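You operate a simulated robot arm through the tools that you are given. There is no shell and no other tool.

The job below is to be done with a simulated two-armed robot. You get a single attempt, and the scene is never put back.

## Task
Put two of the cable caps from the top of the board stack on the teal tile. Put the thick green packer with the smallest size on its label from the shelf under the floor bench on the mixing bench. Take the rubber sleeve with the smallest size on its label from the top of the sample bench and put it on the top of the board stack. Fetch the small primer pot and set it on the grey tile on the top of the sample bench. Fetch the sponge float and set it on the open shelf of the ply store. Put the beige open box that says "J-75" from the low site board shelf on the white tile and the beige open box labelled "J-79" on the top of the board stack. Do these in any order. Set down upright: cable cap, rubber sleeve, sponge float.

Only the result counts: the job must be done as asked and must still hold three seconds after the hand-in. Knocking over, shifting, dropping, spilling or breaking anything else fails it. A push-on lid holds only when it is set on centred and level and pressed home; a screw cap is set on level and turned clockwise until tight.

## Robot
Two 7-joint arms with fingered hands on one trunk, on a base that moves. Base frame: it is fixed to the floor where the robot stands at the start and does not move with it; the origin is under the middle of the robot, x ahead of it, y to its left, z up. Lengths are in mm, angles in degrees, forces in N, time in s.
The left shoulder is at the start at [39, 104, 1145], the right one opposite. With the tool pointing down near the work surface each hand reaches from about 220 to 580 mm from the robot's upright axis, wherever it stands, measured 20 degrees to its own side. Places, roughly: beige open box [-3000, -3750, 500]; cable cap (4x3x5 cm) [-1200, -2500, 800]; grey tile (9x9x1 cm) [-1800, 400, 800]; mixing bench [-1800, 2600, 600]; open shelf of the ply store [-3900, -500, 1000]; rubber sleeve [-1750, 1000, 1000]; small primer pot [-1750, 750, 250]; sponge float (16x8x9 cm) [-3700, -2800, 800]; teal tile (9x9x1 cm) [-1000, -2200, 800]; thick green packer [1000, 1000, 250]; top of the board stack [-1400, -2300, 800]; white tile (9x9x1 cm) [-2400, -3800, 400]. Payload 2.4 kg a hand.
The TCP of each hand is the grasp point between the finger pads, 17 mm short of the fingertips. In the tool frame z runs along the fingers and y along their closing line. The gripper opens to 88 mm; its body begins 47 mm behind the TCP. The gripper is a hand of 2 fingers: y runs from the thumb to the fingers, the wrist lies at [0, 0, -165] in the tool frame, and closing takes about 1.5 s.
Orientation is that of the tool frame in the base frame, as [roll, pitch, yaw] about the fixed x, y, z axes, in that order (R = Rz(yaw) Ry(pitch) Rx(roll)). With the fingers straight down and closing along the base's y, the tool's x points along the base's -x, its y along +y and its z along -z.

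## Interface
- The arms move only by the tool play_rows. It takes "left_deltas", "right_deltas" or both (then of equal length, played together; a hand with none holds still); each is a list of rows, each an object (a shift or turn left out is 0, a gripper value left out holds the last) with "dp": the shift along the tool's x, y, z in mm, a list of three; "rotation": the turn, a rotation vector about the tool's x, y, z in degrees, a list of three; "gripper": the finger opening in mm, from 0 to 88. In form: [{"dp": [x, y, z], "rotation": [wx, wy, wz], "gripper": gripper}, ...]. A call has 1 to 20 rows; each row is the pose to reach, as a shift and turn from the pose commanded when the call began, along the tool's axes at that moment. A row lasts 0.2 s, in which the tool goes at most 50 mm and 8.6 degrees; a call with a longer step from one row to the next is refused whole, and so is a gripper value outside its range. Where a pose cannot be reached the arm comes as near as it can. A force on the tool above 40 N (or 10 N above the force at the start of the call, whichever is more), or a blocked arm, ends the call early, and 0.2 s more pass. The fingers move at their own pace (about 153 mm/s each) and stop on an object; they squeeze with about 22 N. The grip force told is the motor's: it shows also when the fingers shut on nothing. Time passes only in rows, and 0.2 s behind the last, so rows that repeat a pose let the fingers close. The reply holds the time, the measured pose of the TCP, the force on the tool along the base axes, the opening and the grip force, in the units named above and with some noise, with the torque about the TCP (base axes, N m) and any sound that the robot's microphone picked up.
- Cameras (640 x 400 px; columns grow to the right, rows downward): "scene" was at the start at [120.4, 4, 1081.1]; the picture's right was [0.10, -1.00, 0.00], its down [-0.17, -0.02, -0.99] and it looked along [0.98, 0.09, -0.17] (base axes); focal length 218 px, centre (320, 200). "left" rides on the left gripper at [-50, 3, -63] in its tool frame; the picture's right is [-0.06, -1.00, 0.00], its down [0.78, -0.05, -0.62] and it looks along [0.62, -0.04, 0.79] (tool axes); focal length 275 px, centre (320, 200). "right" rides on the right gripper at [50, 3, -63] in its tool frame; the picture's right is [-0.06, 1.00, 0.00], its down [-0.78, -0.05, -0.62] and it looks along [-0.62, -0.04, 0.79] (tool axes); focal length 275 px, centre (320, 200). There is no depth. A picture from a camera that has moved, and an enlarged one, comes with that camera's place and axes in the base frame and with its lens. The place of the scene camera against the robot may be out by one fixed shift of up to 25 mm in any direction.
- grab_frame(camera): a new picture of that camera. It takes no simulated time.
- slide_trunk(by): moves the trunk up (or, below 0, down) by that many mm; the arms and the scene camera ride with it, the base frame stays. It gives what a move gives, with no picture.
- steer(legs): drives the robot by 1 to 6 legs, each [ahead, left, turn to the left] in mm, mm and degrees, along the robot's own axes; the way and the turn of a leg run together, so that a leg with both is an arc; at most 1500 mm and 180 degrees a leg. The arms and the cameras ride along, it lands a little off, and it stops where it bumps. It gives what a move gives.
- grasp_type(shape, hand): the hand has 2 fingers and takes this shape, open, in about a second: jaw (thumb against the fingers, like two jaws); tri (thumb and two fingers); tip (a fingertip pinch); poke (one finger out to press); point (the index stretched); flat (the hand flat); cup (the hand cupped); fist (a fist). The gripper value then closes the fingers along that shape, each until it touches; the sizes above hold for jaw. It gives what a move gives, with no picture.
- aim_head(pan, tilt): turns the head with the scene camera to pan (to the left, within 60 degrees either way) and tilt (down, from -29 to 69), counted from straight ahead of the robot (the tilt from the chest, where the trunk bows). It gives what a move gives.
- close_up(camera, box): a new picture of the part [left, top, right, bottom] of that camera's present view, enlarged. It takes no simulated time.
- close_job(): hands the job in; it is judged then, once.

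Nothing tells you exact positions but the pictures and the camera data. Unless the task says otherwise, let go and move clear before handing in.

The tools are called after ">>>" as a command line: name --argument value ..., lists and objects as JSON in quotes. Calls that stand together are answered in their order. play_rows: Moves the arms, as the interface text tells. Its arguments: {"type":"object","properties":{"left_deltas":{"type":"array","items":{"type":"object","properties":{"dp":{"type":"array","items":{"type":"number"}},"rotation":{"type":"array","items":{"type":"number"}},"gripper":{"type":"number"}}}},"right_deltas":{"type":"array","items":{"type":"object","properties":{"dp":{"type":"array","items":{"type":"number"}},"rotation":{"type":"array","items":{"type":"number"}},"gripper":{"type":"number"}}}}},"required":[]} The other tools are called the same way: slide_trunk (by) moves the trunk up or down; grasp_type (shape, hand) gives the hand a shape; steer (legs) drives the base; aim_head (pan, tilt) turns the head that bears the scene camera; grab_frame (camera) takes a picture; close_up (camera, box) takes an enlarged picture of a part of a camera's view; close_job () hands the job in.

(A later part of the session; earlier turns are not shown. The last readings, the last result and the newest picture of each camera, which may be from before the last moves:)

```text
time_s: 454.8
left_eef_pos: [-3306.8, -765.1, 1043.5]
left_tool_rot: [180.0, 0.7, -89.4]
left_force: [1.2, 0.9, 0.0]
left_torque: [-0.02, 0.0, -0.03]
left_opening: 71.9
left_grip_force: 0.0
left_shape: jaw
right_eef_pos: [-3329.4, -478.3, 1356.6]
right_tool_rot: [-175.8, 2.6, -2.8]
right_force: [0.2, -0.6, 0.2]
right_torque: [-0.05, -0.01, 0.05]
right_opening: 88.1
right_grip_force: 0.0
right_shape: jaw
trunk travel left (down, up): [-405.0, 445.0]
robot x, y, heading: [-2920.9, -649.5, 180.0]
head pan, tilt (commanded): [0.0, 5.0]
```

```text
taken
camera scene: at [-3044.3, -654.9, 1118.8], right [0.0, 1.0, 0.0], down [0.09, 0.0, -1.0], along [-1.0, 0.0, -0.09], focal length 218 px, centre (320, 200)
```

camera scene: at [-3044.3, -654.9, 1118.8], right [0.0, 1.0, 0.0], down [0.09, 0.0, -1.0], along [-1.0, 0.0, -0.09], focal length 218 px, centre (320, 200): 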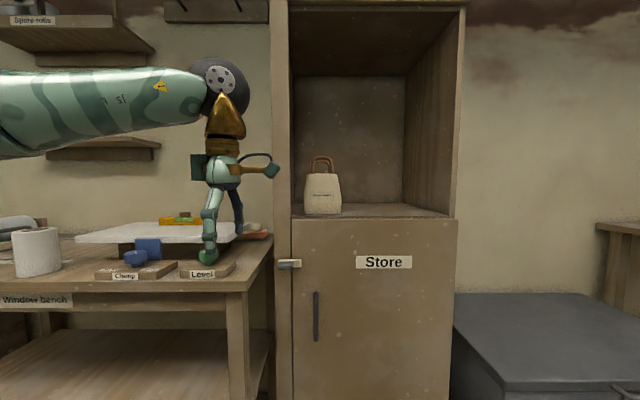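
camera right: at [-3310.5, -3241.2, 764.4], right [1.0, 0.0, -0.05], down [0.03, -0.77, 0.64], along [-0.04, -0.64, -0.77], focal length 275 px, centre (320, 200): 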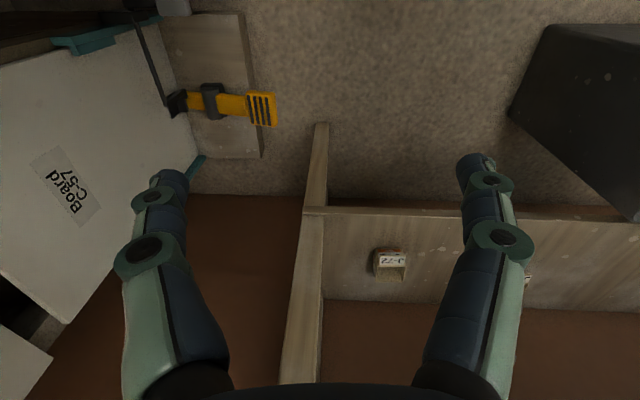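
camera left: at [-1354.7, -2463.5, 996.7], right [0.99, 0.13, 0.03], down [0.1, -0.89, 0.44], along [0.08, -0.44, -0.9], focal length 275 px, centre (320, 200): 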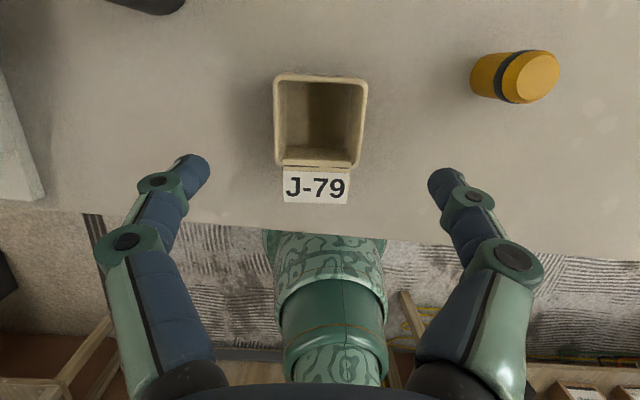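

The 90° turn works. Now back to the prep bench for the float.

>>> steer --legs '[[0, 1400, 0], [0, 690, 0]]'

>>> aim_head --pan 0 --tilt 30

>>> grab_frame --camera "scene"

```text
time_s: 465.1
left_eef_pos: [-3349.2, -2822.6, 1043.4]
left_tool_rot: [180.0, 0.6, -90.3]
left_force: [-0.7, 0.3, -0.4]
left_torque: [-0.01, 0.01, 0.02]
left_opening: 71.8
left_grip_force: 0.1
left_shape: jaw
right_eef_pos: [-3367.6, -2534.5, 1357.5]
right_tool_rot: [-175.8, 2.5, -3.7]
right_force: [0.0, -0.1, 0.3]
right_torque: [0.01, 0.01, 0.06]
right_opening: 87.7
right_grip_force: 0.1
right_shape: jaw
trunk travel left (down, up): [-405.0, 445.0]
robot x, y, heading: [-2958.5, -2711.7, 178.9]
head pan, tilt (commanded): [0.0, 5.0]
```

```text
time_s: 465.9
left_eef_pos: [-3348.5, -2820.6, 1044.4]
left_tool_rot: [180.0, 0.6, -90.3]
left_force: [0.1, -0.2, -0.3]
left_torque: [-0.02, 0.02, 0.03]
left_opening: 71.7
left_grip_force: 0.1
left_shape: jaw
right_eef_pos: [-3367.6, -2533.9, 1356.4]
right_tool_rot: [-175.7, 2.5, -3.8]
right_force: [-0.2, -0.8, -0.6]
right_torque: [0.0, -0.02, 0.0]
right_opening: 88.0
right_grip_force: 0.0
right_shape: jaw
trunk travel left (down, up): [-405.0, 445.0]
robot x, y, heading: [-2960.5, -2714.3, 179.1]
head pan, tilt (commanded): [0.0, 30.0]
```

```text
taken
camera scene: at [-3082.4, -2715.6, 1078.5], right [0.02, 1.0, 0.0], down [0.5, -0.01, -0.87], along [-0.87, 0.02, -0.5], focal length 218 px, centre (320, 200)
```

scene: 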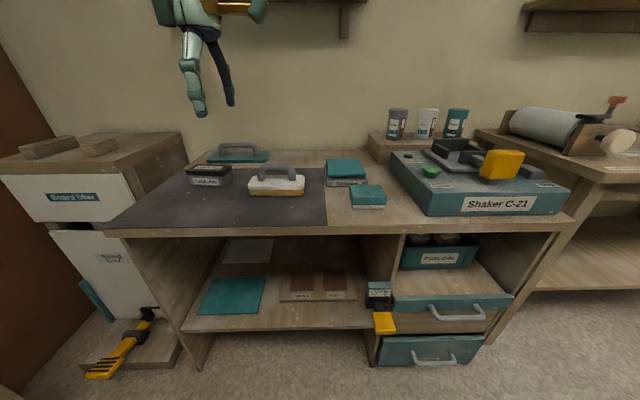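

>>> steer --legs '[[195, 0, 0]]'

>>> grab_frame --camera "left"

>>> grab_frame --camera "scene"

```text
time_s: 467.5
left_eef_pos: [-3544.5, -2818.1, 1043.3]
left_tool_rot: [179.9, 0.6, -90.1]
left_force: [-0.7, -0.5, -0.2]
left_torque: [0.03, 0.02, -0.01]
left_opening: 72.0
left_grip_force: 0.1
left_shape: jaw
right_eef_pos: [-3564.1, -2531.3, 1356.6]
right_tool_rot: [-175.8, 2.5, -3.7]
right_force: [0.0, 0.1, 0.8]
right_torque: [0.0, -0.01, -0.01]
right_opening: 88.0
right_grip_force: 0.0
right_shape: jaw
trunk travel left (down, up): [-405.0, 445.0]
robot x, y, heading: [-3157.3, -2708.0, 179.0]
head pan, tilt (commanded): [0.0, 30.0]
```

```text
taken
camera left: at [-3547.6, -2768.9, 1107.4], right [1.0, 0.06, 0.0], down [0.05, -0.79, 0.61], along [0.04, -0.61, -0.79], focal length 275 px, centre (320, 200)
```

left: 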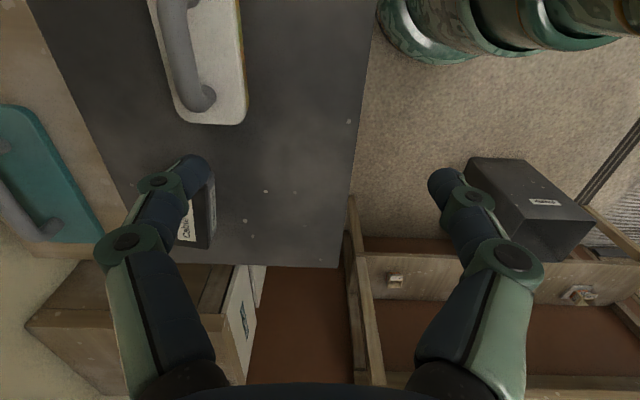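

```text
taken
camera scene: at [-3278.4, -2712.5, 1078.4], right [0.02, 1.0, 0.0], down [0.5, -0.01, -0.87], along [-0.87, 0.01, -0.5], focal length 218 px, centre (320, 200)
```

scene: 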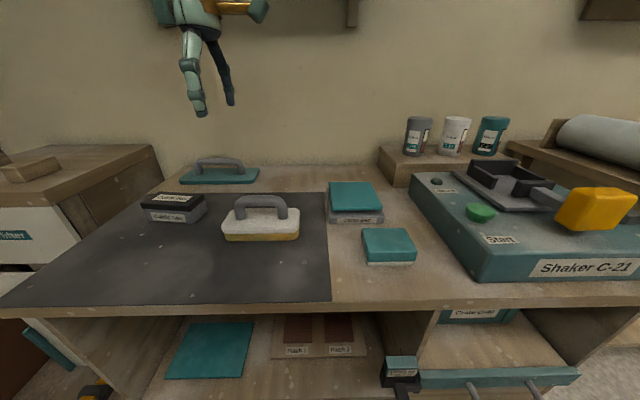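

>>> play_rows --left_deltas '[{"dp": [-3, 35, 0]}, {"dp": [-6, 70, 0]}, {"dp": [-8, 102, 0]}, {"dp": [-8, 102, 20]}, {"dp": [-8, 102, 40]}, {"dp": [-8, 102, 40]}]'

>>> grab_frame --camera "left"

```text
time_s: 468.9
left_eef_pos: [-3646.0, -2809.2, 1003.7]
left_tool_rot: [180.0, 0.5, -90.2]
left_force: [0.2, 0.5, -0.2]
left_torque: [0.03, -0.02, -0.01]
left_opening: 71.8
left_grip_force: 0.1
left_shape: jaw
right_eef_pos: [-3563.6, -2532.3, 1356.3]
right_tool_rot: [-175.8, 2.5, -3.7]
right_force: [0.4, 0.5, 0.0]
right_torque: [0.0, 0.01, 0.01]
right_opening: 88.1
right_grip_force: 0.1
right_shape: jaw
trunk travel left (down, up): [-405.0, 445.0]
robot x, y, heading: [-3155.4, -2708.2, 179.1]
head pan, tilt (commanded): [0.0, 30.0]
```

```text
taken
camera left: at [-3648.3, -2760.0, 1067.9], right [1.0, 0.06, 0.0], down [0.05, -0.79, 0.61], along [0.04, -0.61, -0.79], focal length 275 px, centre (320, 200)
```

left: 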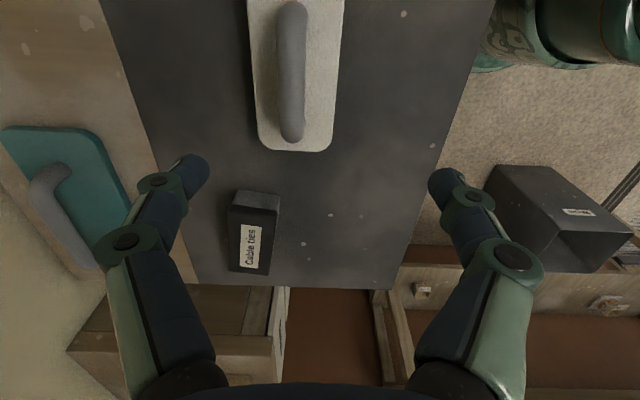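

>>> play_rows --left_deltas '[{"dp": [6, 10, 20]}, {"dp": [13, 20, 45]}, {"dp": [13, 20, 75]}, {"dp": [13, 20, 75]}]'

>>> grab_frame --camera "left"

>>> close_up --camera "scene" --box '[160, 100, 360, 240]'

```text
time_s: 469.9
left_eef_pos: [-3664.6, -2823.7, 928.1]
left_tool_rot: [-180.0, 0.6, -90.2]
left_force: [0.6, 0.8, 0.3]
left_torque: [0.0, -0.01, -0.01]
left_opening: 71.8
left_grip_force: 0.0
left_shape: jaw
right_eef_pos: [-3562.2, -2532.6, 1357.1]
right_tool_rot: [-175.8, 2.5, -3.7]
right_force: [-0.5, 0.8, -0.2]
right_torque: [0.0, 0.04, 0.04]
right_opening: 88.0
right_grip_force: 0.0
right_shape: jaw
trunk travel left (down, up): [-405.0, 445.0]
robot x, y, heading: [-3158.8, -2711.7, 179.0]
head pan, tilt (commanded): [0.0, 30.0]
```

```text
taken
camera left: at [-3668.2, -2773.7, 992.9], right [1.0, 0.06, 0.0], down [0.05, -0.79, 0.61], along [0.04, -0.61, -0.79], focal length 275 px, centre (320, 200)
```

left: 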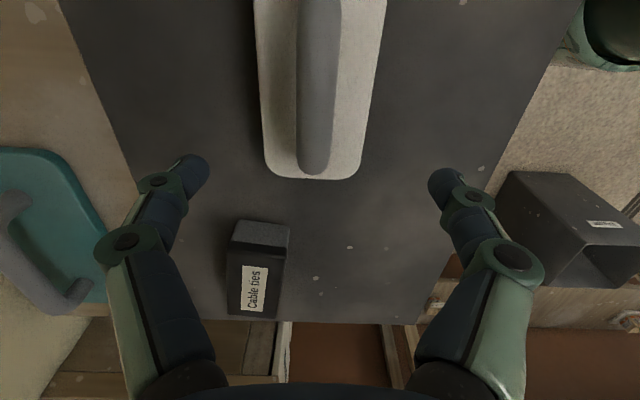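

```text
2.86 times, centred on (260, 170) of scene
camera zoom: at [-3277.9, -2712.5, 1078.4], right [0.02, 1.0, 0.0], down [0.5, -0.01, -0.87], along [-0.87, 0.01, -0.5], focal length 623 px, centre (491, 286)
```

zoom: 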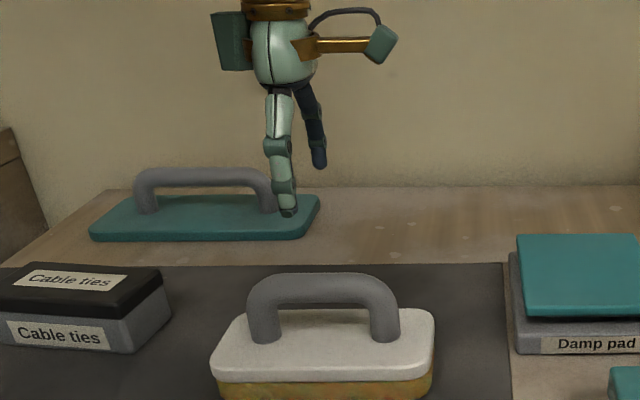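

The handle is centred under the hand, with its top at z about 843. I'll descend and grip it.

>>> play_rows --left_deltas '[{"dp": [2, 2, 25], "gripper": 60}, {"dp": [2, 2, 50], "gripper": 56}, {"dp": [2, 2, 72], "gripper": 56}, {"dp": [2, 2, 88], "gripper": 56}, {"dp": [2, 2, 95], "gripper": 56}, {"dp": [2, 2, 95], "gripper": 56}]'

>>> grab_frame --camera "left"

>>> close_up --camera "scene" --box '[160, 100, 360, 260]'

```text
time_s: 471.3
left_eef_pos: [-3668.6, -2823.8, 834.1]
left_tool_rot: [-179.9, 0.6, -90.3]
left_force: [0.6, 0.1, -0.4]
left_torque: [0.0, 0.01, 0.03]
left_opening: 56.5
left_grip_force: 0.1
left_shape: jaw
right_eef_pos: [-3563.4, -2531.3, 1356.9]
right_tool_rot: [-175.8, 2.5, -3.6]
right_force: [-0.6, -0.4, 0.0]
right_torque: [-0.01, 0.01, 0.02]
right_opening: 88.1
right_grip_force: 0.1
right_shape: jaw
trunk travel left (down, up): [-405.0, 445.0]
robot x, y, heading: [-3156.1, -2707.7, 179.1]
head pan, tilt (commanded): [0.0, 30.0]
```

```text
taken
camera left: at [-3671.2, -2773.8, 898.4], right [1.0, 0.06, 0.0], down [0.05, -0.79, 0.61], along [0.04, -0.61, -0.79], focal length 275 px, centre (320, 200)
```

left: 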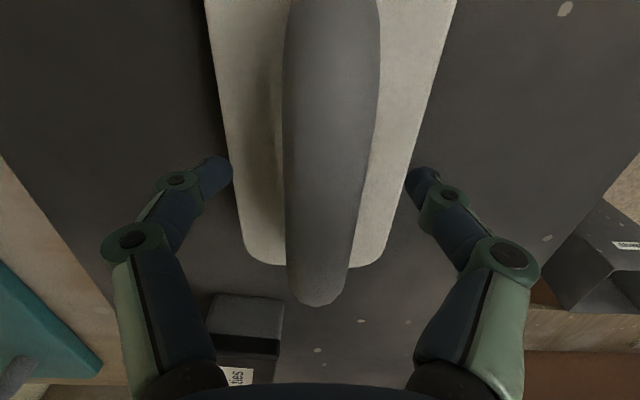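

```text
2.50 times, centred on (260, 180) of scene
camera zoom: at [-3277.9, -2712.5, 1078.4], right [0.02, 1.0, 0.0], down [0.5, -0.01, -0.87], along [-0.87, 0.01, -0.5], focal length 545 px, centre (470, 250)
```

zoom: 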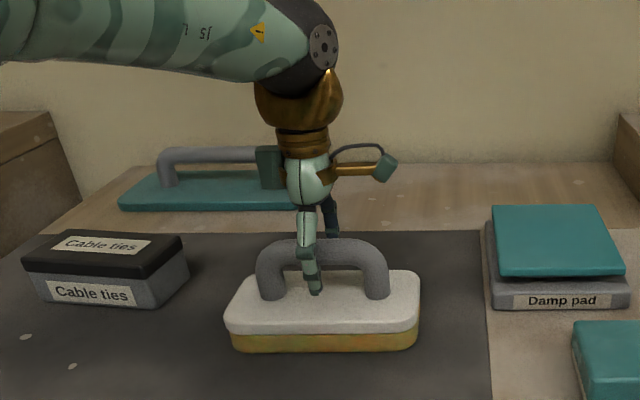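

>>> play_rows --left_deltas '[{"dp": [-7, 0, 0]}, {"dp": [-7, 0, 0], "gripper": 40}, {"dp": [-7, 0, 0], "gripper": 25}, {"dp": [-7, 0, 0], "gripper": 10}, {"dp": [-7, 0, 0], "gripper": 5}, {"dp": [-7, 0, 0], "gripper": 5}, {"dp": [-7, 0, 0], "gripper": 5}]'

>>> play_rows --left_deltas '[{"dp": [0, 0, -8]}, {"dp": [0, 0, -25]}, {"dp": [0, 0, -60]}, {"dp": [0, 0, -100]}, {"dp": [0, 0, -100]}]'

>>> close_up --camera "scene" --box '[160, 100, 360, 260]'

>>> grab_frame --camera "left"

```text
time_s: 472.9
left_eef_pos: [-3666.7, -2816.5, 834.3]
left_tool_rot: [-180.0, 0.6, -90.1]
left_force: [-0.1, 0.0, 0.4]
left_torque: [-0.02, 0.0, -0.01]
left_opening: 5.9
left_grip_force: 0.1
left_shape: jaw
right_eef_pos: [-3562.4, -2531.8, 1356.0]
right_tool_rot: [-175.8, 2.5, -3.7]
right_force: [-0.4, -1.0, -0.5]
right_torque: [-0.02, 0.01, -0.02]
right_opening: 88.1
right_grip_force: 0.0
right_shape: jaw
trunk travel left (down, up): [-405.0, 445.0]
robot x, y, heading: [-3157.1, -2709.0, 179.1]
head pan, tilt (commanded): [0.0, 30.0]
```

```text
time_s: 474.1
left_eef_pos: [-3666.5, -2816.3, 934.9]
left_tool_rot: [179.9, 0.7, -90.2]
left_force: [-0.8, -0.5, -2.1]
left_torque: [-0.04, 0.0, 0.01]
left_opening: 5.7
left_grip_force: 0.1
left_shape: jaw
right_eef_pos: [-3563.3, -2530.9, 1357.7]
right_tool_rot: [-175.8, 2.5, -3.7]
right_force: [0.1, 0.2, 0.0]
right_torque: [0.04, -0.01, -0.01]
right_opening: 88.3
right_grip_force: 0.0
right_shape: jaw
trunk travel left (down, up): [-405.0, 445.0]
robot x, y, heading: [-3158.5, -2707.7, 179.3]
head pan, tilt (commanded): [0.0, 30.0]
```

```text
2.50 times, centred on (260, 180) of scene
camera zoom: at [-3278.0, -2712.6, 1078.4], right [0.02, 1.0, 0.0], down [0.5, -0.01, -0.87], along [-0.87, 0.01, -0.5], focal length 545 px, centre (470, 250)
```

zoom: 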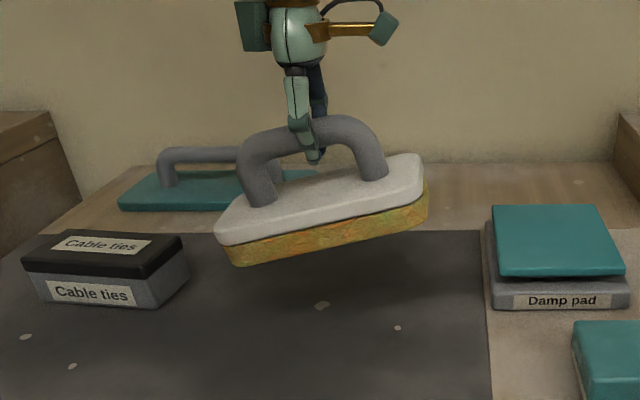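

```text
taken
camera left: at [-3670.2, -2766.5, 999.0], right [1.0, 0.06, 0.0], down [0.05, -0.79, 0.61], along [0.04, -0.61, -0.79], focal length 275 px, centre (320, 200)
```

left: 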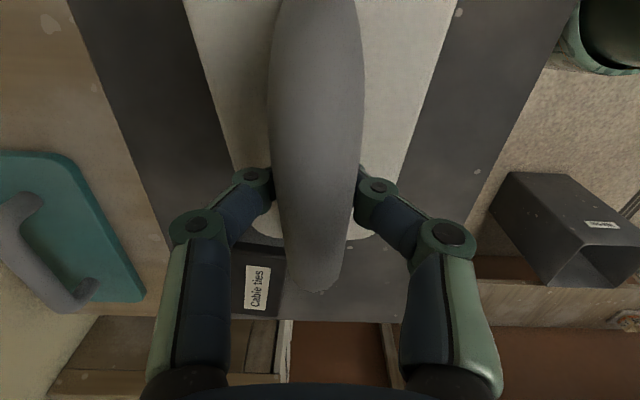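

The fingers closed under the handle and only hook it, so the float hangs tilted. I'll set it back down gently and re-grip higher.

>>> play_rows --left_deltas '[{"dp": [0, 0, 35]}, {"dp": [0, 0, 60]}, {"dp": [0, 0, 80]}, {"dp": [0, 0, 92]}, {"dp": [0, 0, 98]}, {"dp": [0, 0, 100]}, {"dp": [0, 0, 100]}]'

>>> close_up --camera "scene" --box '[160, 100, 360, 260]'

```text
time_s: 475.7
left_eef_pos: [-3667.3, -2815.9, 834.0]
left_tool_rot: [-180.0, 0.6, -90.2]
left_force: [-0.1, -1.2, -0.8]
left_torque: [0.0, 0.03, 0.0]
left_opening: 5.3
left_grip_force: 0.0
left_shape: jaw
right_eef_pos: [-3563.2, -2532.1, 1357.5]
right_tool_rot: [-175.9, 2.6, -3.6]
right_force: [-0.4, -0.6, 0.2]
right_torque: [0.01, -0.01, -0.02]
right_opening: 88.0
right_grip_force: 0.1
right_shape: jaw
trunk travel left (down, up): [-405.0, 445.0]
robot x, y, heading: [-3152.9, -2709.4, 179.2]
head pan, tilt (commanded): [0.0, 30.0]
```

```text
2.50 times, centred on (260, 180) of scene
camera zoom: at [-3277.8, -2712.5, 1078.4], right [0.02, 1.0, 0.0], down [0.5, -0.01, -0.87], along [-0.87, 0.01, -0.5], focal length 545 px, centre (470, 250)
```

zoom: 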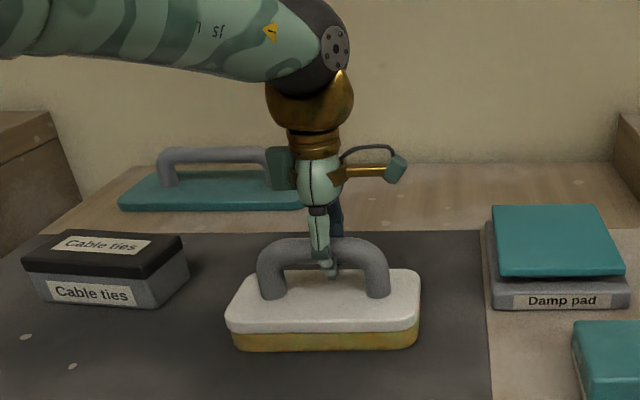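

>>> play_rows --left_deltas '[{"gripper": 25}, {"gripper": 50}, {"gripper": 56}, {"dp": [0, 0, -8], "gripper": 56}, {"dp": [0, 0, -16], "gripper": 56}, {"dp": [0, 0, -16], "gripper": 56}]'

>>> grab_frame --camera "left"

>>> close_up --camera "scene" --box '[210, 140, 330, 220]'

```text
time_s: 477.1
left_eef_pos: [-3668.4, -2815.6, 849.4]
left_tool_rot: [180.0, 0.6, -90.1]
left_force: [-0.5, -0.1, 0.7]
left_torque: [-0.01, 0.0, 0.01]
left_opening: 55.5
left_grip_force: 0.0
left_shape: jaw
right_eef_pos: [-3562.6, -2532.5, 1356.8]
right_tool_rot: [-175.8, 2.6, -3.7]
right_force: [0.1, 0.2, 0.2]
right_torque: [-0.01, -0.02, 0.01]
right_opening: 88.2
right_grip_force: 0.0
right_shape: jaw
trunk travel left (down, up): [-405.0, 445.0]
robot x, y, heading: [-3153.7, -2705.3, 179.1]
head pan, tilt (commanded): [0.0, 30.0]
```

```text
taken
camera left: at [-3671.2, -2766.6, 913.4], right [1.0, 0.06, 0.0], down [0.05, -0.79, 0.61], along [0.04, -0.61, -0.79], focal length 275 px, centre (320, 200)
```

left: 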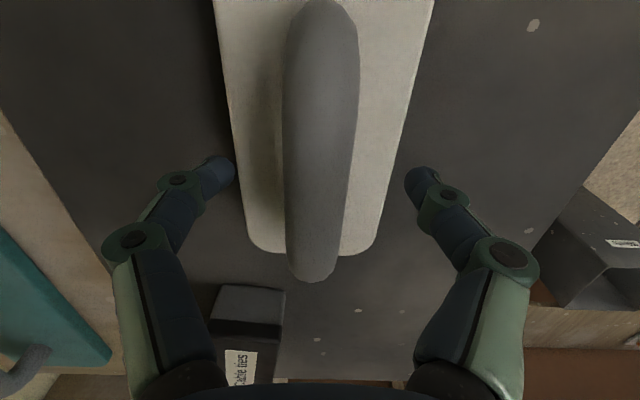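

```text
5.00 times, centred on (270, 180) of scene
camera zoom: at [-3277.9, -2712.5, 1078.4], right [0.02, 1.0, 0.0], down [0.5, -0.01, -0.87], along [-0.87, 0.01, -0.5], focal length 1090 px, centre (570, 300)
```

zoom: 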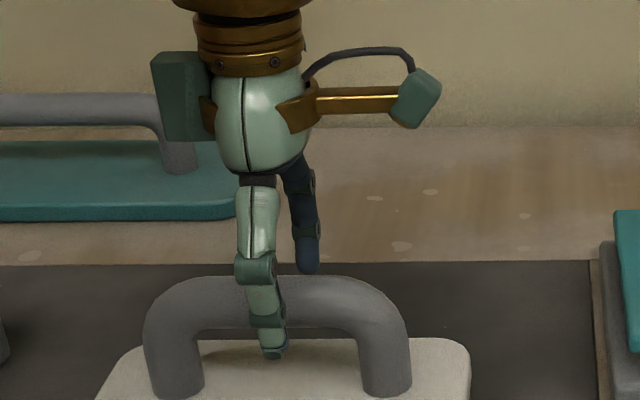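

>>> play_rows --left_deltas '[{"dp": [2, 0, 6], "gripper": 56}, {"dp": [2, 0, 8], "gripper": 40}, {"dp": [2, 0, 8], "gripper": 20}, {"dp": [2, 0, 8], "gripper": 0}, {"dp": [2, 0, 8], "gripper": 0}, {"dp": [2, 0, 8], "gripper": 0}, {"dp": [2, 0, 8], "gripper": 0}]'

>>> grab_frame --camera "left"

>>> close_up --camera "scene" --box '[210, 140, 330, 220]'

```text
time_s: 478.7
left_eef_pos: [-3667.8, -2819.2, 841.7]
left_tool_rot: [-180.0, 0.6, -90.1]
left_force: [-0.5, -0.4, -1.4]
left_torque: [0.0, 0.0, 0.01]
left_opening: 1.7
left_grip_force: 21.5
left_shape: jaw
right_eef_pos: [-3563.5, -2530.9, 1357.5]
right_tool_rot: [-175.8, 2.5, -3.8]
right_force: [-0.1, -0.7, 0.3]
right_torque: [-0.01, 0.03, 0.02]
right_opening: 87.9
right_grip_force: 0.0
right_shape: jaw
trunk travel left (down, up): [-405.0, 445.0]
robot x, y, heading: [-3154.7, -2706.9, 179.1]
head pan, tilt (commanded): [0.0, 30.0]
```

```text
taken
camera left: at [-3671.3, -2768.8, 905.3], right [1.0, 0.06, 0.0], down [0.05, -0.79, 0.61], along [0.04, -0.61, -0.79], focal length 275 px, centre (320, 200)
```

left: 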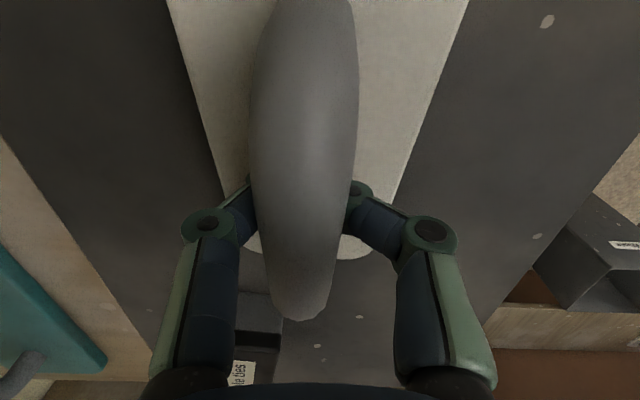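

```text
5.00 times, centred on (270, 180) of scene
camera zoom: at [-3278.0, -2712.6, 1078.4], right [0.02, 1.0, 0.0], down [0.5, -0.01, -0.87], along [-0.87, 0.01, -0.5], focal length 1090 px, centre (570, 300)
```

zoom: 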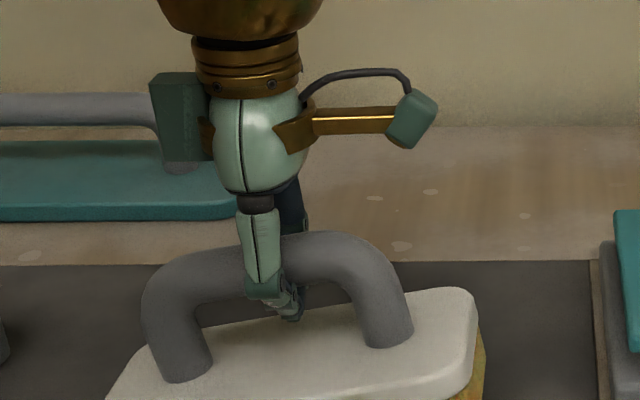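

The fingers are wedging under the bar and lifting one end. I'll open slowly, raise the hand so the tips pinch the bar's middle, and shift 8 mm to the handle's centre.

>>> play_rows --left_deltas '[{"gripper": 4}, {"gripper": 7}, {"gripper": 10}, {"gripper": 13}, {"gripper": 17}, {"gripper": 24}, {"gripper": 36}, {"gripper": 50}, {"dp": [4, 0, -6], "gripper": 50}, {"dp": [7, 0, -12], "gripper": 50}, {"dp": [7, 0, -12], "gripper": 50}]'

>>> grab_frame --camera "left"

>>> close_up --camera "scene" --box '[210, 140, 330, 220]'

```text
time_s: 481.1
left_eef_pos: [-3668.2, -2825.9, 853.1]
left_tool_rot: [180.0, 0.6, -90.1]
left_force: [-0.6, -0.6, 0.6]
left_torque: [-0.02, 0.01, -0.01]
left_opening: 49.5
left_grip_force: 0.0
left_shape: jaw
right_eef_pos: [-3563.2, -2531.7, 1356.8]
right_tool_rot: [-175.8, 2.5, -3.7]
right_force: [0.1, 0.3, 1.1]
right_torque: [0.01, -0.02, -0.01]
right_opening: 88.2
right_grip_force: 0.0
right_shape: jaw
trunk travel left (down, up): [-405.0, 445.0]
robot x, y, heading: [-3153.9, -2710.6, 179.2]
head pan, tilt (commanded): [0.0, 30.0]
```

```text
taken
camera left: at [-3671.8, -2775.7, 917.5], right [1.0, 0.06, 0.0], down [0.05, -0.79, 0.61], along [0.04, -0.61, -0.79], focal length 275 px, centre (320, 200)
```

left: 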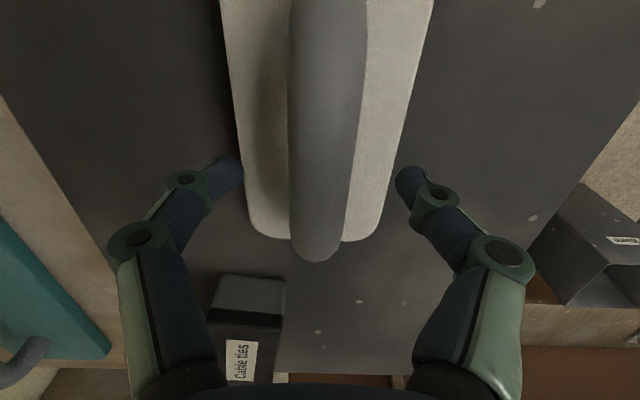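

```text
5.00 times, centred on (270, 180) of scene
camera zoom: at [-3277.9, -2712.5, 1078.4], right [0.02, 1.0, 0.0], down [0.5, -0.01, -0.87], along [-0.87, 0.01, -0.5], focal length 1090 px, centre (570, 300)
```

zoom: 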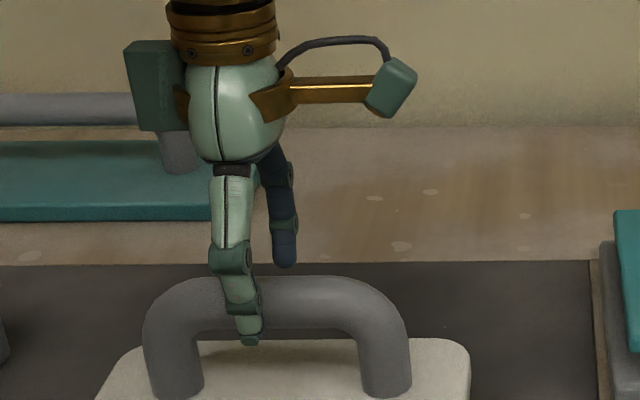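

>>> play_rows --left_deltas '[{"dp": [0, 0, 3], "gripper": 40}, {"dp": [0, 0, 3], "gripper": 25}, {"dp": [0, 0, 3], "gripper": 12}, {"dp": [0, 0, 3], "gripper": 4}, {"dp": [0, 0, 3], "gripper": 0}, {"dp": [0, 0, 3], "gripper": 0}, {"dp": [0, 0, 3], "gripper": 0}]'

>>> close_up --camera "scene" --box '[210, 140, 330, 220]'

>>> grab_frame --camera "left"

```text
time_s: 482.7
left_eef_pos: [-3667.5, -2826.2, 853.4]
left_tool_rot: [179.8, 0.5, -90.1]
left_force: [-0.1, -1.1, 4.8]
left_torque: [-0.01, 0.0, -0.01]
left_opening: 15.2
left_grip_force: 22.0
left_shape: jaw
right_eef_pos: [-3563.1, -2531.8, 1357.1]
right_tool_rot: [-175.8, 2.5, -3.7]
right_force: [0.2, -0.1, -0.8]
right_torque: [-0.03, 0.02, -0.01]
right_opening: 88.1
right_grip_force: 0.1
right_shape: jaw
trunk travel left (down, up): [-405.0, 445.0]
robot x, y, heading: [-3157.6, -2711.7, 179.2]
head pan, tilt (commanded): [0.0, 30.0]
```

```text
5.00 times, centred on (270, 180) of scene
camera zoom: at [-3277.6, -2712.5, 1078.5], right [0.02, 1.0, 0.0], down [0.5, -0.01, -0.87], along [-0.87, 0.01, -0.5], focal length 1090 px, centre (570, 300)
```

zoom: 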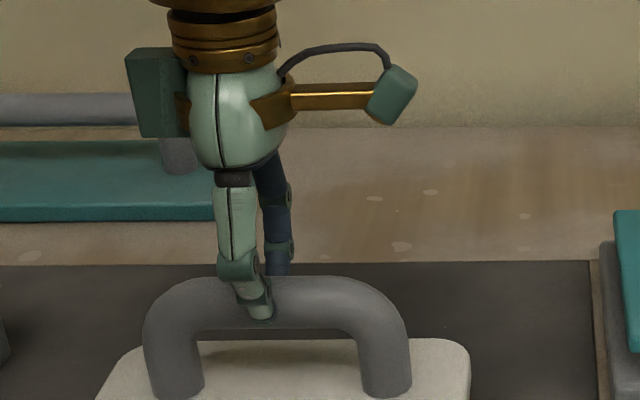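

```text
taken
camera left: at [-3671.4, -2775.7, 915.0], right [1.0, 0.06, 0.0], down [0.05, -0.79, 0.61], along [0.04, -0.61, -0.79], focal length 275 px, centre (320, 200)
```

left: 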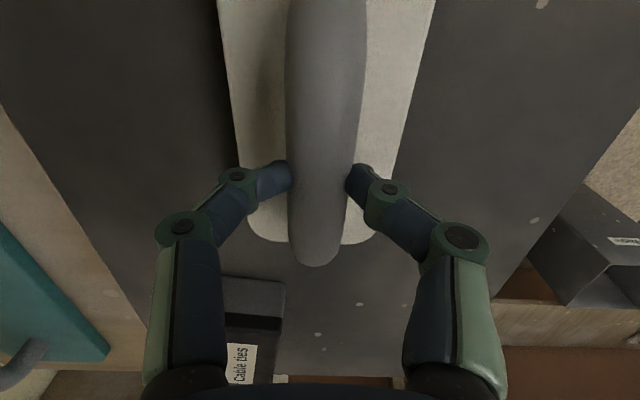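

>>> play_rows --left_deltas '[{"gripper": 24}, {"gripper": 34}, {"dp": [0, 0, 4], "gripper": 34}, {"dp": [0, 0, 6], "gripper": 34}, {"dp": [0, 0, 6], "gripper": 22}, {"dp": [0, 0, 6], "gripper": 12}, {"dp": [0, 0, 6], "gripper": 4}, {"dp": [0, 0, 6], "gripper": 0}, {"dp": [0, 0, 6], "gripper": 0}, {"dp": [0, 0, 6], "gripper": 0}]'

>>> close_up --camera "scene" --box '[210, 140, 330, 220]'

```text
time_s: 484.9
left_eef_pos: [-3669.0, -2825.8, 844.1]
left_tool_rot: [180.0, 0.6, -90.1]
left_force: [-0.4, -0.3, -1.9]
left_torque: [-0.04, -0.03, -0.01]
left_opening: 13.6
left_grip_force: 22.1
left_shape: jaw
right_eef_pos: [-3563.6, -2531.6, 1356.1]
right_tool_rot: [-175.8, 2.5, -3.6]
right_force: [0.2, 0.2, -0.1]
right_torque: [-0.03, 0.04, 0.0]
right_opening: 88.4
right_grip_force: 0.1
right_shape: jaw
trunk travel left (down, up): [-405.0, 445.0]
robot x, y, heading: [-3155.1, -2711.4, 179.2]
head pan, tilt (commanded): [0.0, 30.0]
```

```text
5.00 times, centred on (270, 180) of scene
camera zoom: at [-3278.0, -2712.6, 1078.4], right [0.02, 1.0, 0.0], down [0.5, -0.01, -0.87], along [-0.87, 0.01, -0.5], focal length 1090 px, centre (570, 300)
```

zoom: 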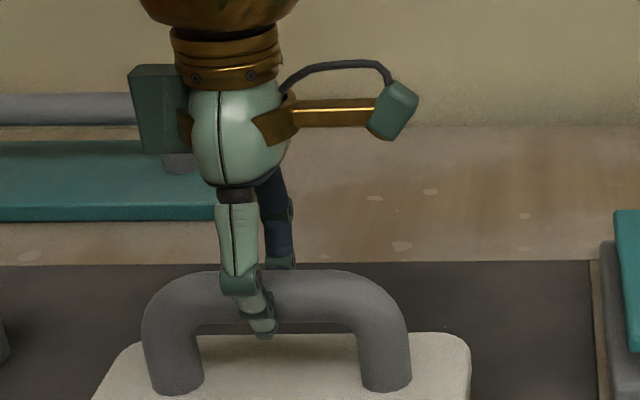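

Now it grips the bar at 22 N with the float level. Lifting.

>>> play_rows --left_deltas '[{"dp": [0, 0, -8]}, {"dp": [0, 0, -25]}, {"dp": [0, 0, -60]}, {"dp": [0, 0, -100]}, {"dp": [0, 0, -120]}, {"dp": [0, 0, -120]}]'

>>> close_up --camera "scene" --box '[160, 60, 360, 220]'

>>> grab_frame --camera "left"

```text
time_s: 486.3
left_eef_pos: [-3667.4, -2826.4, 967.0]
left_tool_rot: [-180.0, 0.7, -90.1]
left_force: [0.0, 0.3, -1.5]
left_torque: [-0.02, 0.01, -0.02]
left_opening: 12.8
left_grip_force: 21.8
left_shape: jaw
right_eef_pos: [-3563.4, -2531.5, 1355.9]
right_tool_rot: [-175.7, 2.5, -3.6]
right_force: [-0.1, -0.2, -0.5]
right_torque: [0.0, 0.01, -0.01]
right_opening: 87.9
right_grip_force: 0.1
right_shape: jaw
trunk travel left (down, up): [-405.0, 445.0]
robot x, y, heading: [-3151.8, -2705.9, 179.1]
head pan, tilt (commanded): [0.0, 30.0]
```

```text
2.50 times, centred on (260, 140) of scene
camera zoom: at [-3278.0, -2712.6, 1078.4], right [0.02, 1.0, 0.0], down [0.5, -0.01, -0.87], along [-0.87, 0.01, -0.5], focal length 545 px, centre (470, 350)
```

zoom: 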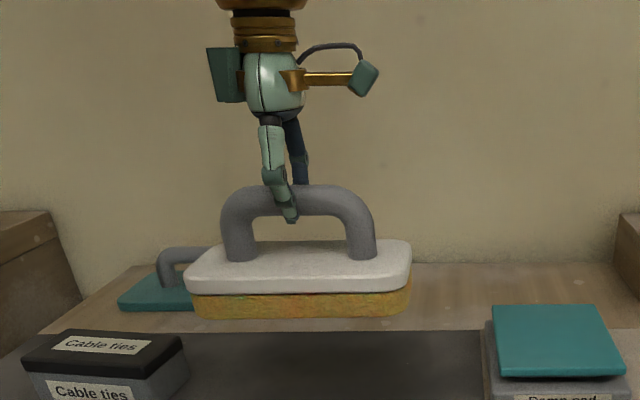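

```text
taken
camera left: at [-3671.0, -2777.5, 1029.4], right [1.0, 0.06, 0.0], down [0.05, -0.79, 0.61], along [0.04, -0.61, -0.79], focal length 275 px, centre (320, 200)
```

left: 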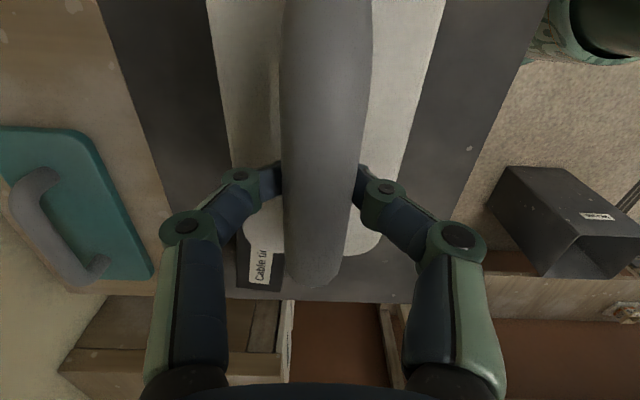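

The float hangs level. I'll back off, raise the trunk, and drive to the ply store.

>>> steer --legs '[[-230, 0, 0]]'

>>> slide_trunk --by 250

>>> steer --legs '[[0, -1400, 0], [0, -990, 0]]'

>>> aim_head --pan 0 --tilt 20

>>> grab_frame --camera "scene"

>>> grab_frame --camera "left"

```text
time_s: 488.1
left_eef_pos: [-3436.1, -2832.1, 964.2]
left_tool_rot: [179.9, 0.6, -90.1]
left_force: [-0.3, 0.1, -1.7]
left_torque: [-0.04, 0.03, -0.03]
left_opening: 12.7
left_grip_force: 22.1
left_shape: jaw
right_eef_pos: [-3331.0, -2534.9, 1356.2]
right_tool_rot: [-175.7, 2.5, -3.7]
right_force: [-0.2, -0.3, 0.4]
right_torque: [-0.01, 0.01, -0.01]
right_opening: 88.1
right_grip_force: 0.0
right_shape: jaw
trunk travel left (down, up): [-405.0, 445.0]
robot x, y, heading: [-2918.6, -2712.6, 179.1]
head pan, tilt (commanded): [0.0, 30.0]
```

```text
time_s: 490.6
left_eef_pos: [-3436.3, -2830.7, 1214.7]
left_tool_rot: [180.0, 0.6, -90.1]
left_force: [-0.4, 0.1, -1.6]
left_torque: [0.01, -0.01, -0.01]
left_opening: 12.6
left_grip_force: 21.6
left_shape: jaw
right_eef_pos: [-3331.3, -2535.6, 1605.4]
right_tool_rot: [-175.8, 2.6, -3.6]
right_force: [0.3, -0.2, 0.3]
right_torque: [0.01, 0.01, -0.03]
right_opening: 88.0
right_grip_force: 0.1
right_shape: jaw
trunk travel left (down, up): [-655.0, 195.0]
robot x, y, heading: [-2920.1, -2714.6, 179.0]
head pan, tilt (commanded): [0.0, 30.0]
```

```text
time_s: 502.4
left_eef_pos: [-3380.5, -421.8, 1214.9]
left_tool_rot: [-180.0, 0.6, -91.0]
left_force: [-0.2, -0.5, -1.4]
left_torque: [-0.01, 0.0, -0.01]
left_opening: 12.6
left_grip_force: 21.9
left_shape: jaw
right_eef_pos: [-3270.0, -128.1, 1605.0]
right_tool_rot: [-175.9, 2.6, -4.6]
right_force: [0.5, 0.4, 0.1]
right_torque: [0.02, -0.01, -0.02]
right_opening: 87.8
right_grip_force: 0.1
right_shape: jaw
trunk travel left (down, up): [-655.0, 195.0]
robot x, y, heading: [-2861.0, -313.4, 178.0]
head pan, tilt (commanded): [0.0, 30.0]
```

```text
time_s: 503.1
left_eef_pos: [-3380.4, -421.3, 1215.0]
left_tool_rot: [-180.0, 0.6, -91.1]
left_force: [0.6, 0.0, -1.9]
left_torque: [0.0, 0.0, -0.02]
left_opening: 12.7
left_grip_force: 21.8
left_shape: jaw
right_eef_pos: [-3271.3, -129.0, 1605.4]
right_tool_rot: [-175.7, 2.7, -4.6]
right_force: [0.5, 0.3, -0.2]
right_torque: [-0.01, 0.01, 0.0]
right_opening: 88.0
right_grip_force: 0.0
right_shape: jaw
trunk travel left (down, up): [-655.0, 195.0]
robot x, y, heading: [-2866.2, -308.6, 178.0]
head pan, tilt (commanded): [0.0, 20.0]
```

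```text
taken
camera scene: at [-2987.8, -313.8, 1345.6], right [0.03, 1.0, 0.0], down [0.34, -0.01, -0.94], along [-0.94, 0.03, -0.34], focal length 218 px, centre (320, 200)
```

scene: 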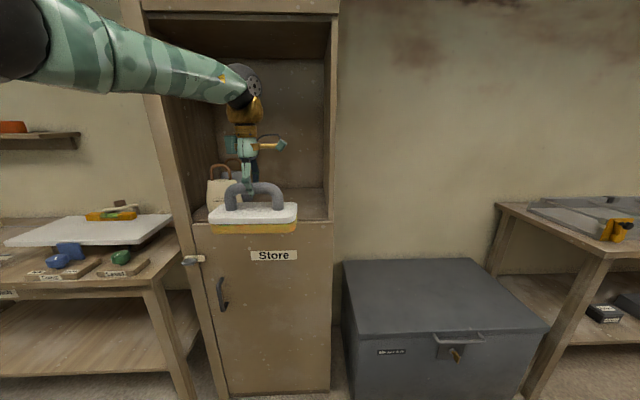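

```text
taken
camera left: at [-3382.8, -372.1, 1278.9], right [1.0, 0.04, 0.0], down [0.03, -0.79, 0.61], along [0.03, -0.61, -0.79], focal length 275 px, centre (320, 200)
```

left: 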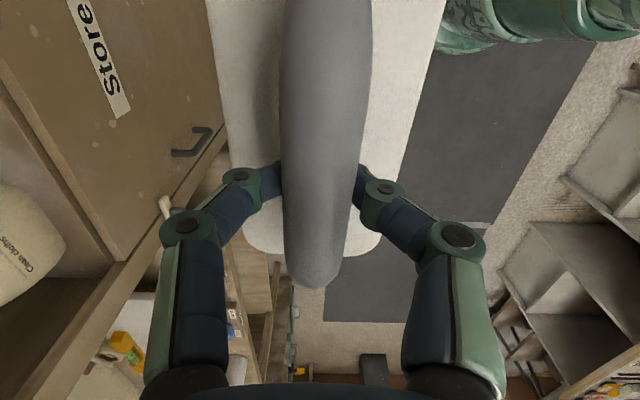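

The niche spans about y -721 to -254 with its front at x -3683 and the shelf near z 1000; the bag is at the left. I'll square up, pull the right hand in, and move the float in at about y -430.

>>> play_rows --right_deltas '[{"dp": [35, 0, 20]}, {"dp": [70, 0, 40]}, {"dp": [100, 0, 60]}, {"dp": [100, 0, 60]}]'

>>> steer --legs '[[0, 0, 2]]'

>>> steer --legs '[[280, 0, 0]]'

>>> grab_frame --camera "scene"

>>> grab_frame --camera "left"

```text
time_s: 504.1
left_eef_pos: [-3380.5, -421.5, 1215.3]
left_tool_rot: [-179.9, 0.6, -91.1]
left_force: [0.5, 0.0, -1.0]
left_torque: [0.01, -0.01, -0.01]
left_opening: 12.1
left_grip_force: 22.3
left_shape: jaw
right_eef_pos: [-3174.8, -132.7, 1541.8]
right_tool_rot: [-175.9, 2.7, -4.7]
right_force: [0.3, 0.6, 0.2]
right_torque: [0.0, 0.0, 0.0]
right_opening: 88.2
right_grip_force: 0.0
right_shape: jaw
trunk travel left (down, up): [-655.0, 195.0]
robot x, y, heading: [-2863.5, -312.1, 178.0]
head pan, tilt (commanded): [0.0, 20.0]
```

```text
time_s: 504.9
left_eef_pos: [-3375.9, -439.0, 1215.4]
left_tool_rot: [180.0, 0.6, -89.2]
left_force: [0.6, -0.9, -1.6]
left_torque: [0.01, -0.02, 0.0]
left_opening: 12.5
left_grip_force: 21.7
left_shape: jaw
right_eef_pos: [-3180.8, -143.0, 1541.6]
right_tool_rot: [-175.9, 2.6, -2.6]
right_force: [0.0, 0.0, 1.3]
right_torque: [-0.03, -0.02, -0.01]
right_opening: 88.2
right_grip_force: 0.0
right_shape: jaw
trunk travel left (down, up): [-655.0, 195.0]
robot x, y, heading: [-2864.2, -311.5, -179.9]
head pan, tilt (commanded): [0.0, 20.0]
```

```text
time_s: 506.9
left_eef_pos: [-3651.4, -441.2, 1215.6]
left_tool_rot: [-180.0, 0.6, -89.0]
left_force: [-0.4, 0.6, -1.5]
left_torque: [0.04, 0.01, 0.0]
left_opening: 12.6
left_grip_force: 22.1
left_shape: jaw
right_eef_pos: [-3456.1, -144.6, 1542.5]
right_tool_rot: [-175.9, 2.7, -2.6]
right_force: [0.1, 0.2, -0.4]
right_torque: [0.05, -0.02, -0.05]
right_opening: 87.9
right_grip_force: 0.1
right_shape: jaw
trunk travel left (down, up): [-655.0, 195.0]
robot x, y, heading: [-3142.1, -312.4, -179.9]
head pan, tilt (commanded): [0.0, 20.0]
```

```text
taken
camera scene: at [-3264.4, -318.8, 1345.5], right [0.0, 1.0, 0.0], down [0.34, 0.0, -0.94], along [-0.94, 0.0, -0.34], focal length 218 px, centre (320, 200)
```

scene: 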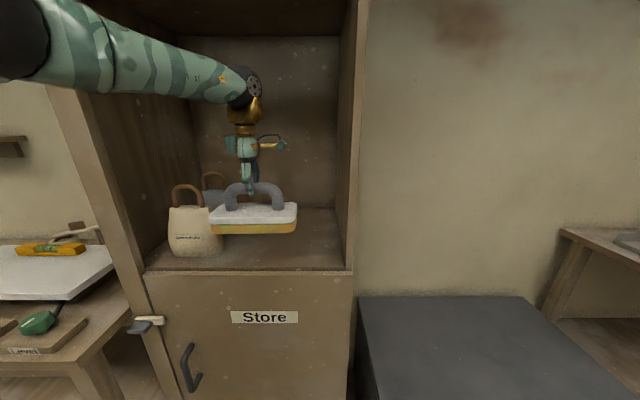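

```text
taken
camera left: at [-3656.6, -391.5, 1278.6], right [1.0, 0.08, 0.0], down [0.06, -0.79, 0.61], along [0.05, -0.61, -0.79], focal length 275 px, centre (320, 200)
```

left: 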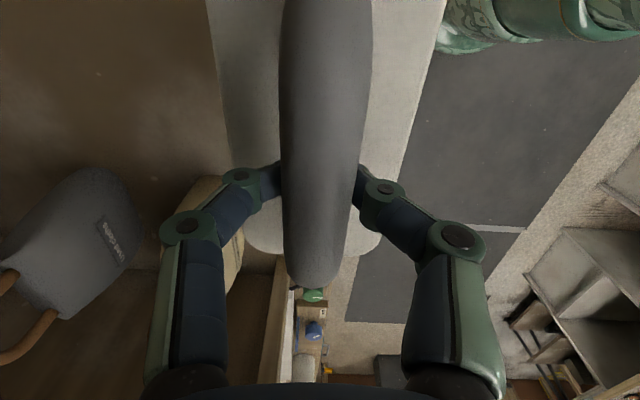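

>>> steer --legs '[[155, -14, 0]]'

>>> grab_frame --camera "scene"

>>> grab_frame --camera "left"

```text
time_s: 508.2
left_eef_pos: [-3805.7, -427.4, 1214.7]
left_tool_rot: [-179.9, 0.6, -89.0]
left_force: [0.2, -0.2, -2.2]
left_torque: [-0.01, 0.01, 0.0]
left_opening: 12.8
left_grip_force: 22.0
left_shape: jaw
right_eef_pos: [-3610.7, -130.7, 1541.2]
right_tool_rot: [-176.0, 2.6, -2.5]
right_force: [-0.5, 0.0, -0.5]
right_torque: [-0.05, -0.02, 0.03]
right_opening: 88.1
right_grip_force: 0.1
right_shape: jaw
trunk travel left (down, up): [-655.0, 195.0]
robot x, y, heading: [-3293.8, -300.0, -179.9]
head pan, tilt (commanded): [0.0, 20.0]
```

```text
taken
camera scene: at [-3418.5, -305.1, 1345.5], right [0.0, 1.0, 0.0], down [0.34, 0.0, -0.94], along [-0.94, 0.0, -0.34], focal length 218 px, centre (320, 200)
```

scene: 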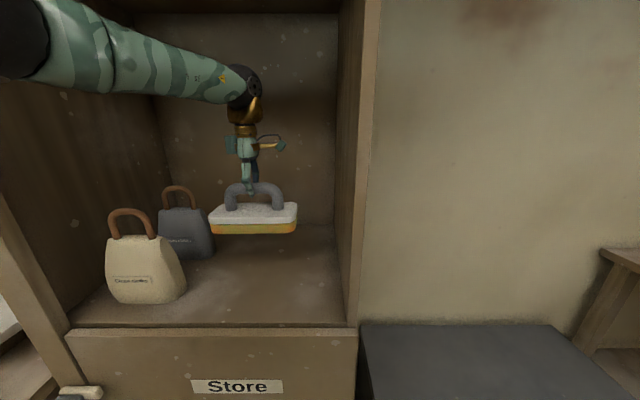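

```text
taken
camera left: at [-3810.7, -377.6, 1278.4], right [1.0, 0.08, 0.0], down [0.06, -0.79, 0.61], along [0.05, -0.61, -0.79], focal length 275 px, centre (320, 200)
```

left: 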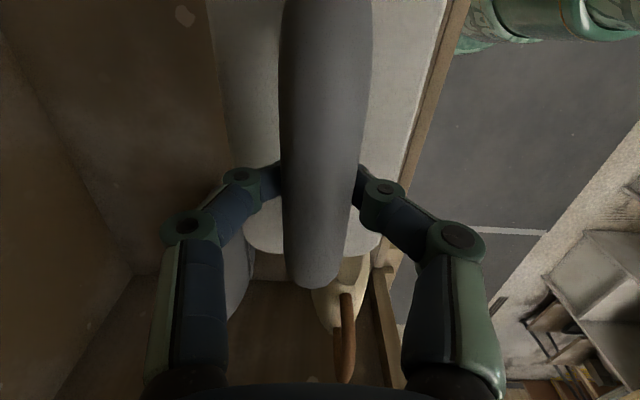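

The space below the float is free, to the right of both bags. Lowering.

>>> slide_trunk --by -115

>>> grab_frame --camera "scene"

```text
time_s: 509.7
left_eef_pos: [-3804.5, -428.8, 1099.9]
left_tool_rot: [179.9, 0.6, -89.0]
left_force: [-0.8, 0.1, -1.7]
left_torque: [-0.01, -0.02, -0.02]
left_opening: 12.5
left_grip_force: 22.5
left_shape: jaw
right_eef_pos: [-3608.8, -131.0, 1427.1]
right_tool_rot: [-175.9, 2.7, -2.5]
right_force: [-0.4, 0.2, 0.3]
right_torque: [0.01, 0.01, 0.03]
right_opening: 88.1
right_grip_force: 0.1
right_shape: jaw
trunk travel left (down, up): [-540.0, 310.0]
robot x, y, heading: [-3293.1, -297.9, -179.5]
head pan, tilt (commanded): [0.0, 20.0]
```

```text
taken
camera scene: at [-3417.9, -305.2, 1230.4], right [0.0, 1.0, 0.0], down [0.34, 0.0, -0.94], along [-0.94, 0.0, -0.34], focal length 218 px, centre (320, 200)
```

scene: 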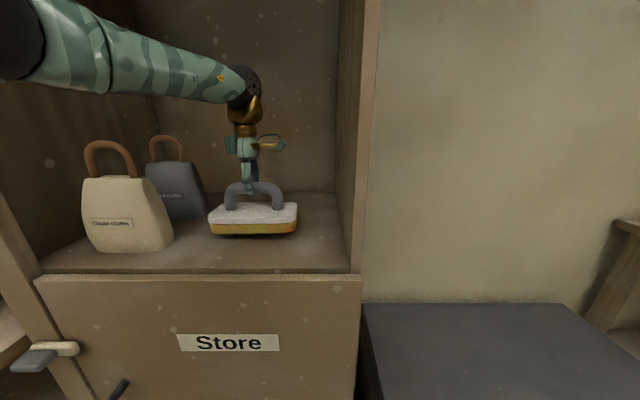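

>>> play_rows --left_deltas '[{"dp": [0, 0, 7]}, {"dp": [0, 0, 14]}, {"dp": [0, 0, 19]}, {"dp": [0, 0, 23]}, {"dp": [0, 0, 26]}]'

>>> close_up --camera "scene" --box '[160, 130, 360, 280]'

```text
time_s: 510.9
left_eef_pos: [-3804.1, -426.9, 1073.3]
left_tool_rot: [-180.0, 0.6, -89.0]
left_force: [0.0, -0.2, -2.5]
left_torque: [0.0, 0.01, 0.02]
left_opening: 8.0
left_grip_force: 22.1
left_shape: jaw
right_eef_pos: [-3609.3, -129.9, 1426.6]
right_tool_rot: [-175.9, 2.6, -2.5]
right_force: [0.1, -0.2, -0.6]
right_torque: [-0.03, -0.01, -0.01]
right_opening: 88.0
right_grip_force: 0.1
right_shape: jaw
trunk travel left (down, up): [-540.0, 310.0]
robot x, y, heading: [-3292.0, -299.0, -179.7]
head pan, tilt (commanded): [0.0, 20.0]
```

```text
2.67 times, centred on (260, 205) of scene
camera zoom: at [-3418.1, -305.2, 1230.3], right [0.0, 1.0, 0.0], down [0.34, 0.0, -0.94], along [-0.94, 0.0, -0.34], focal length 581 px, centre (480, 187)
```

zoom: 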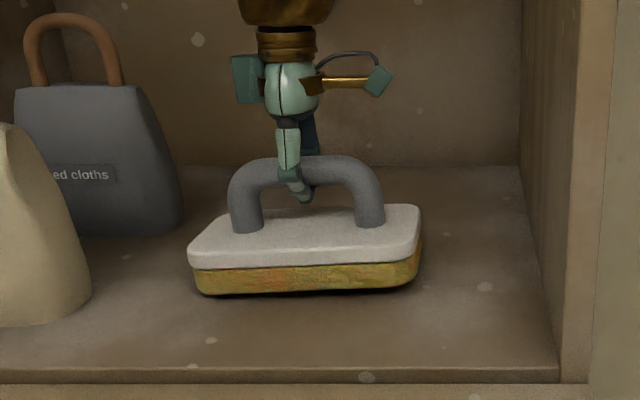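

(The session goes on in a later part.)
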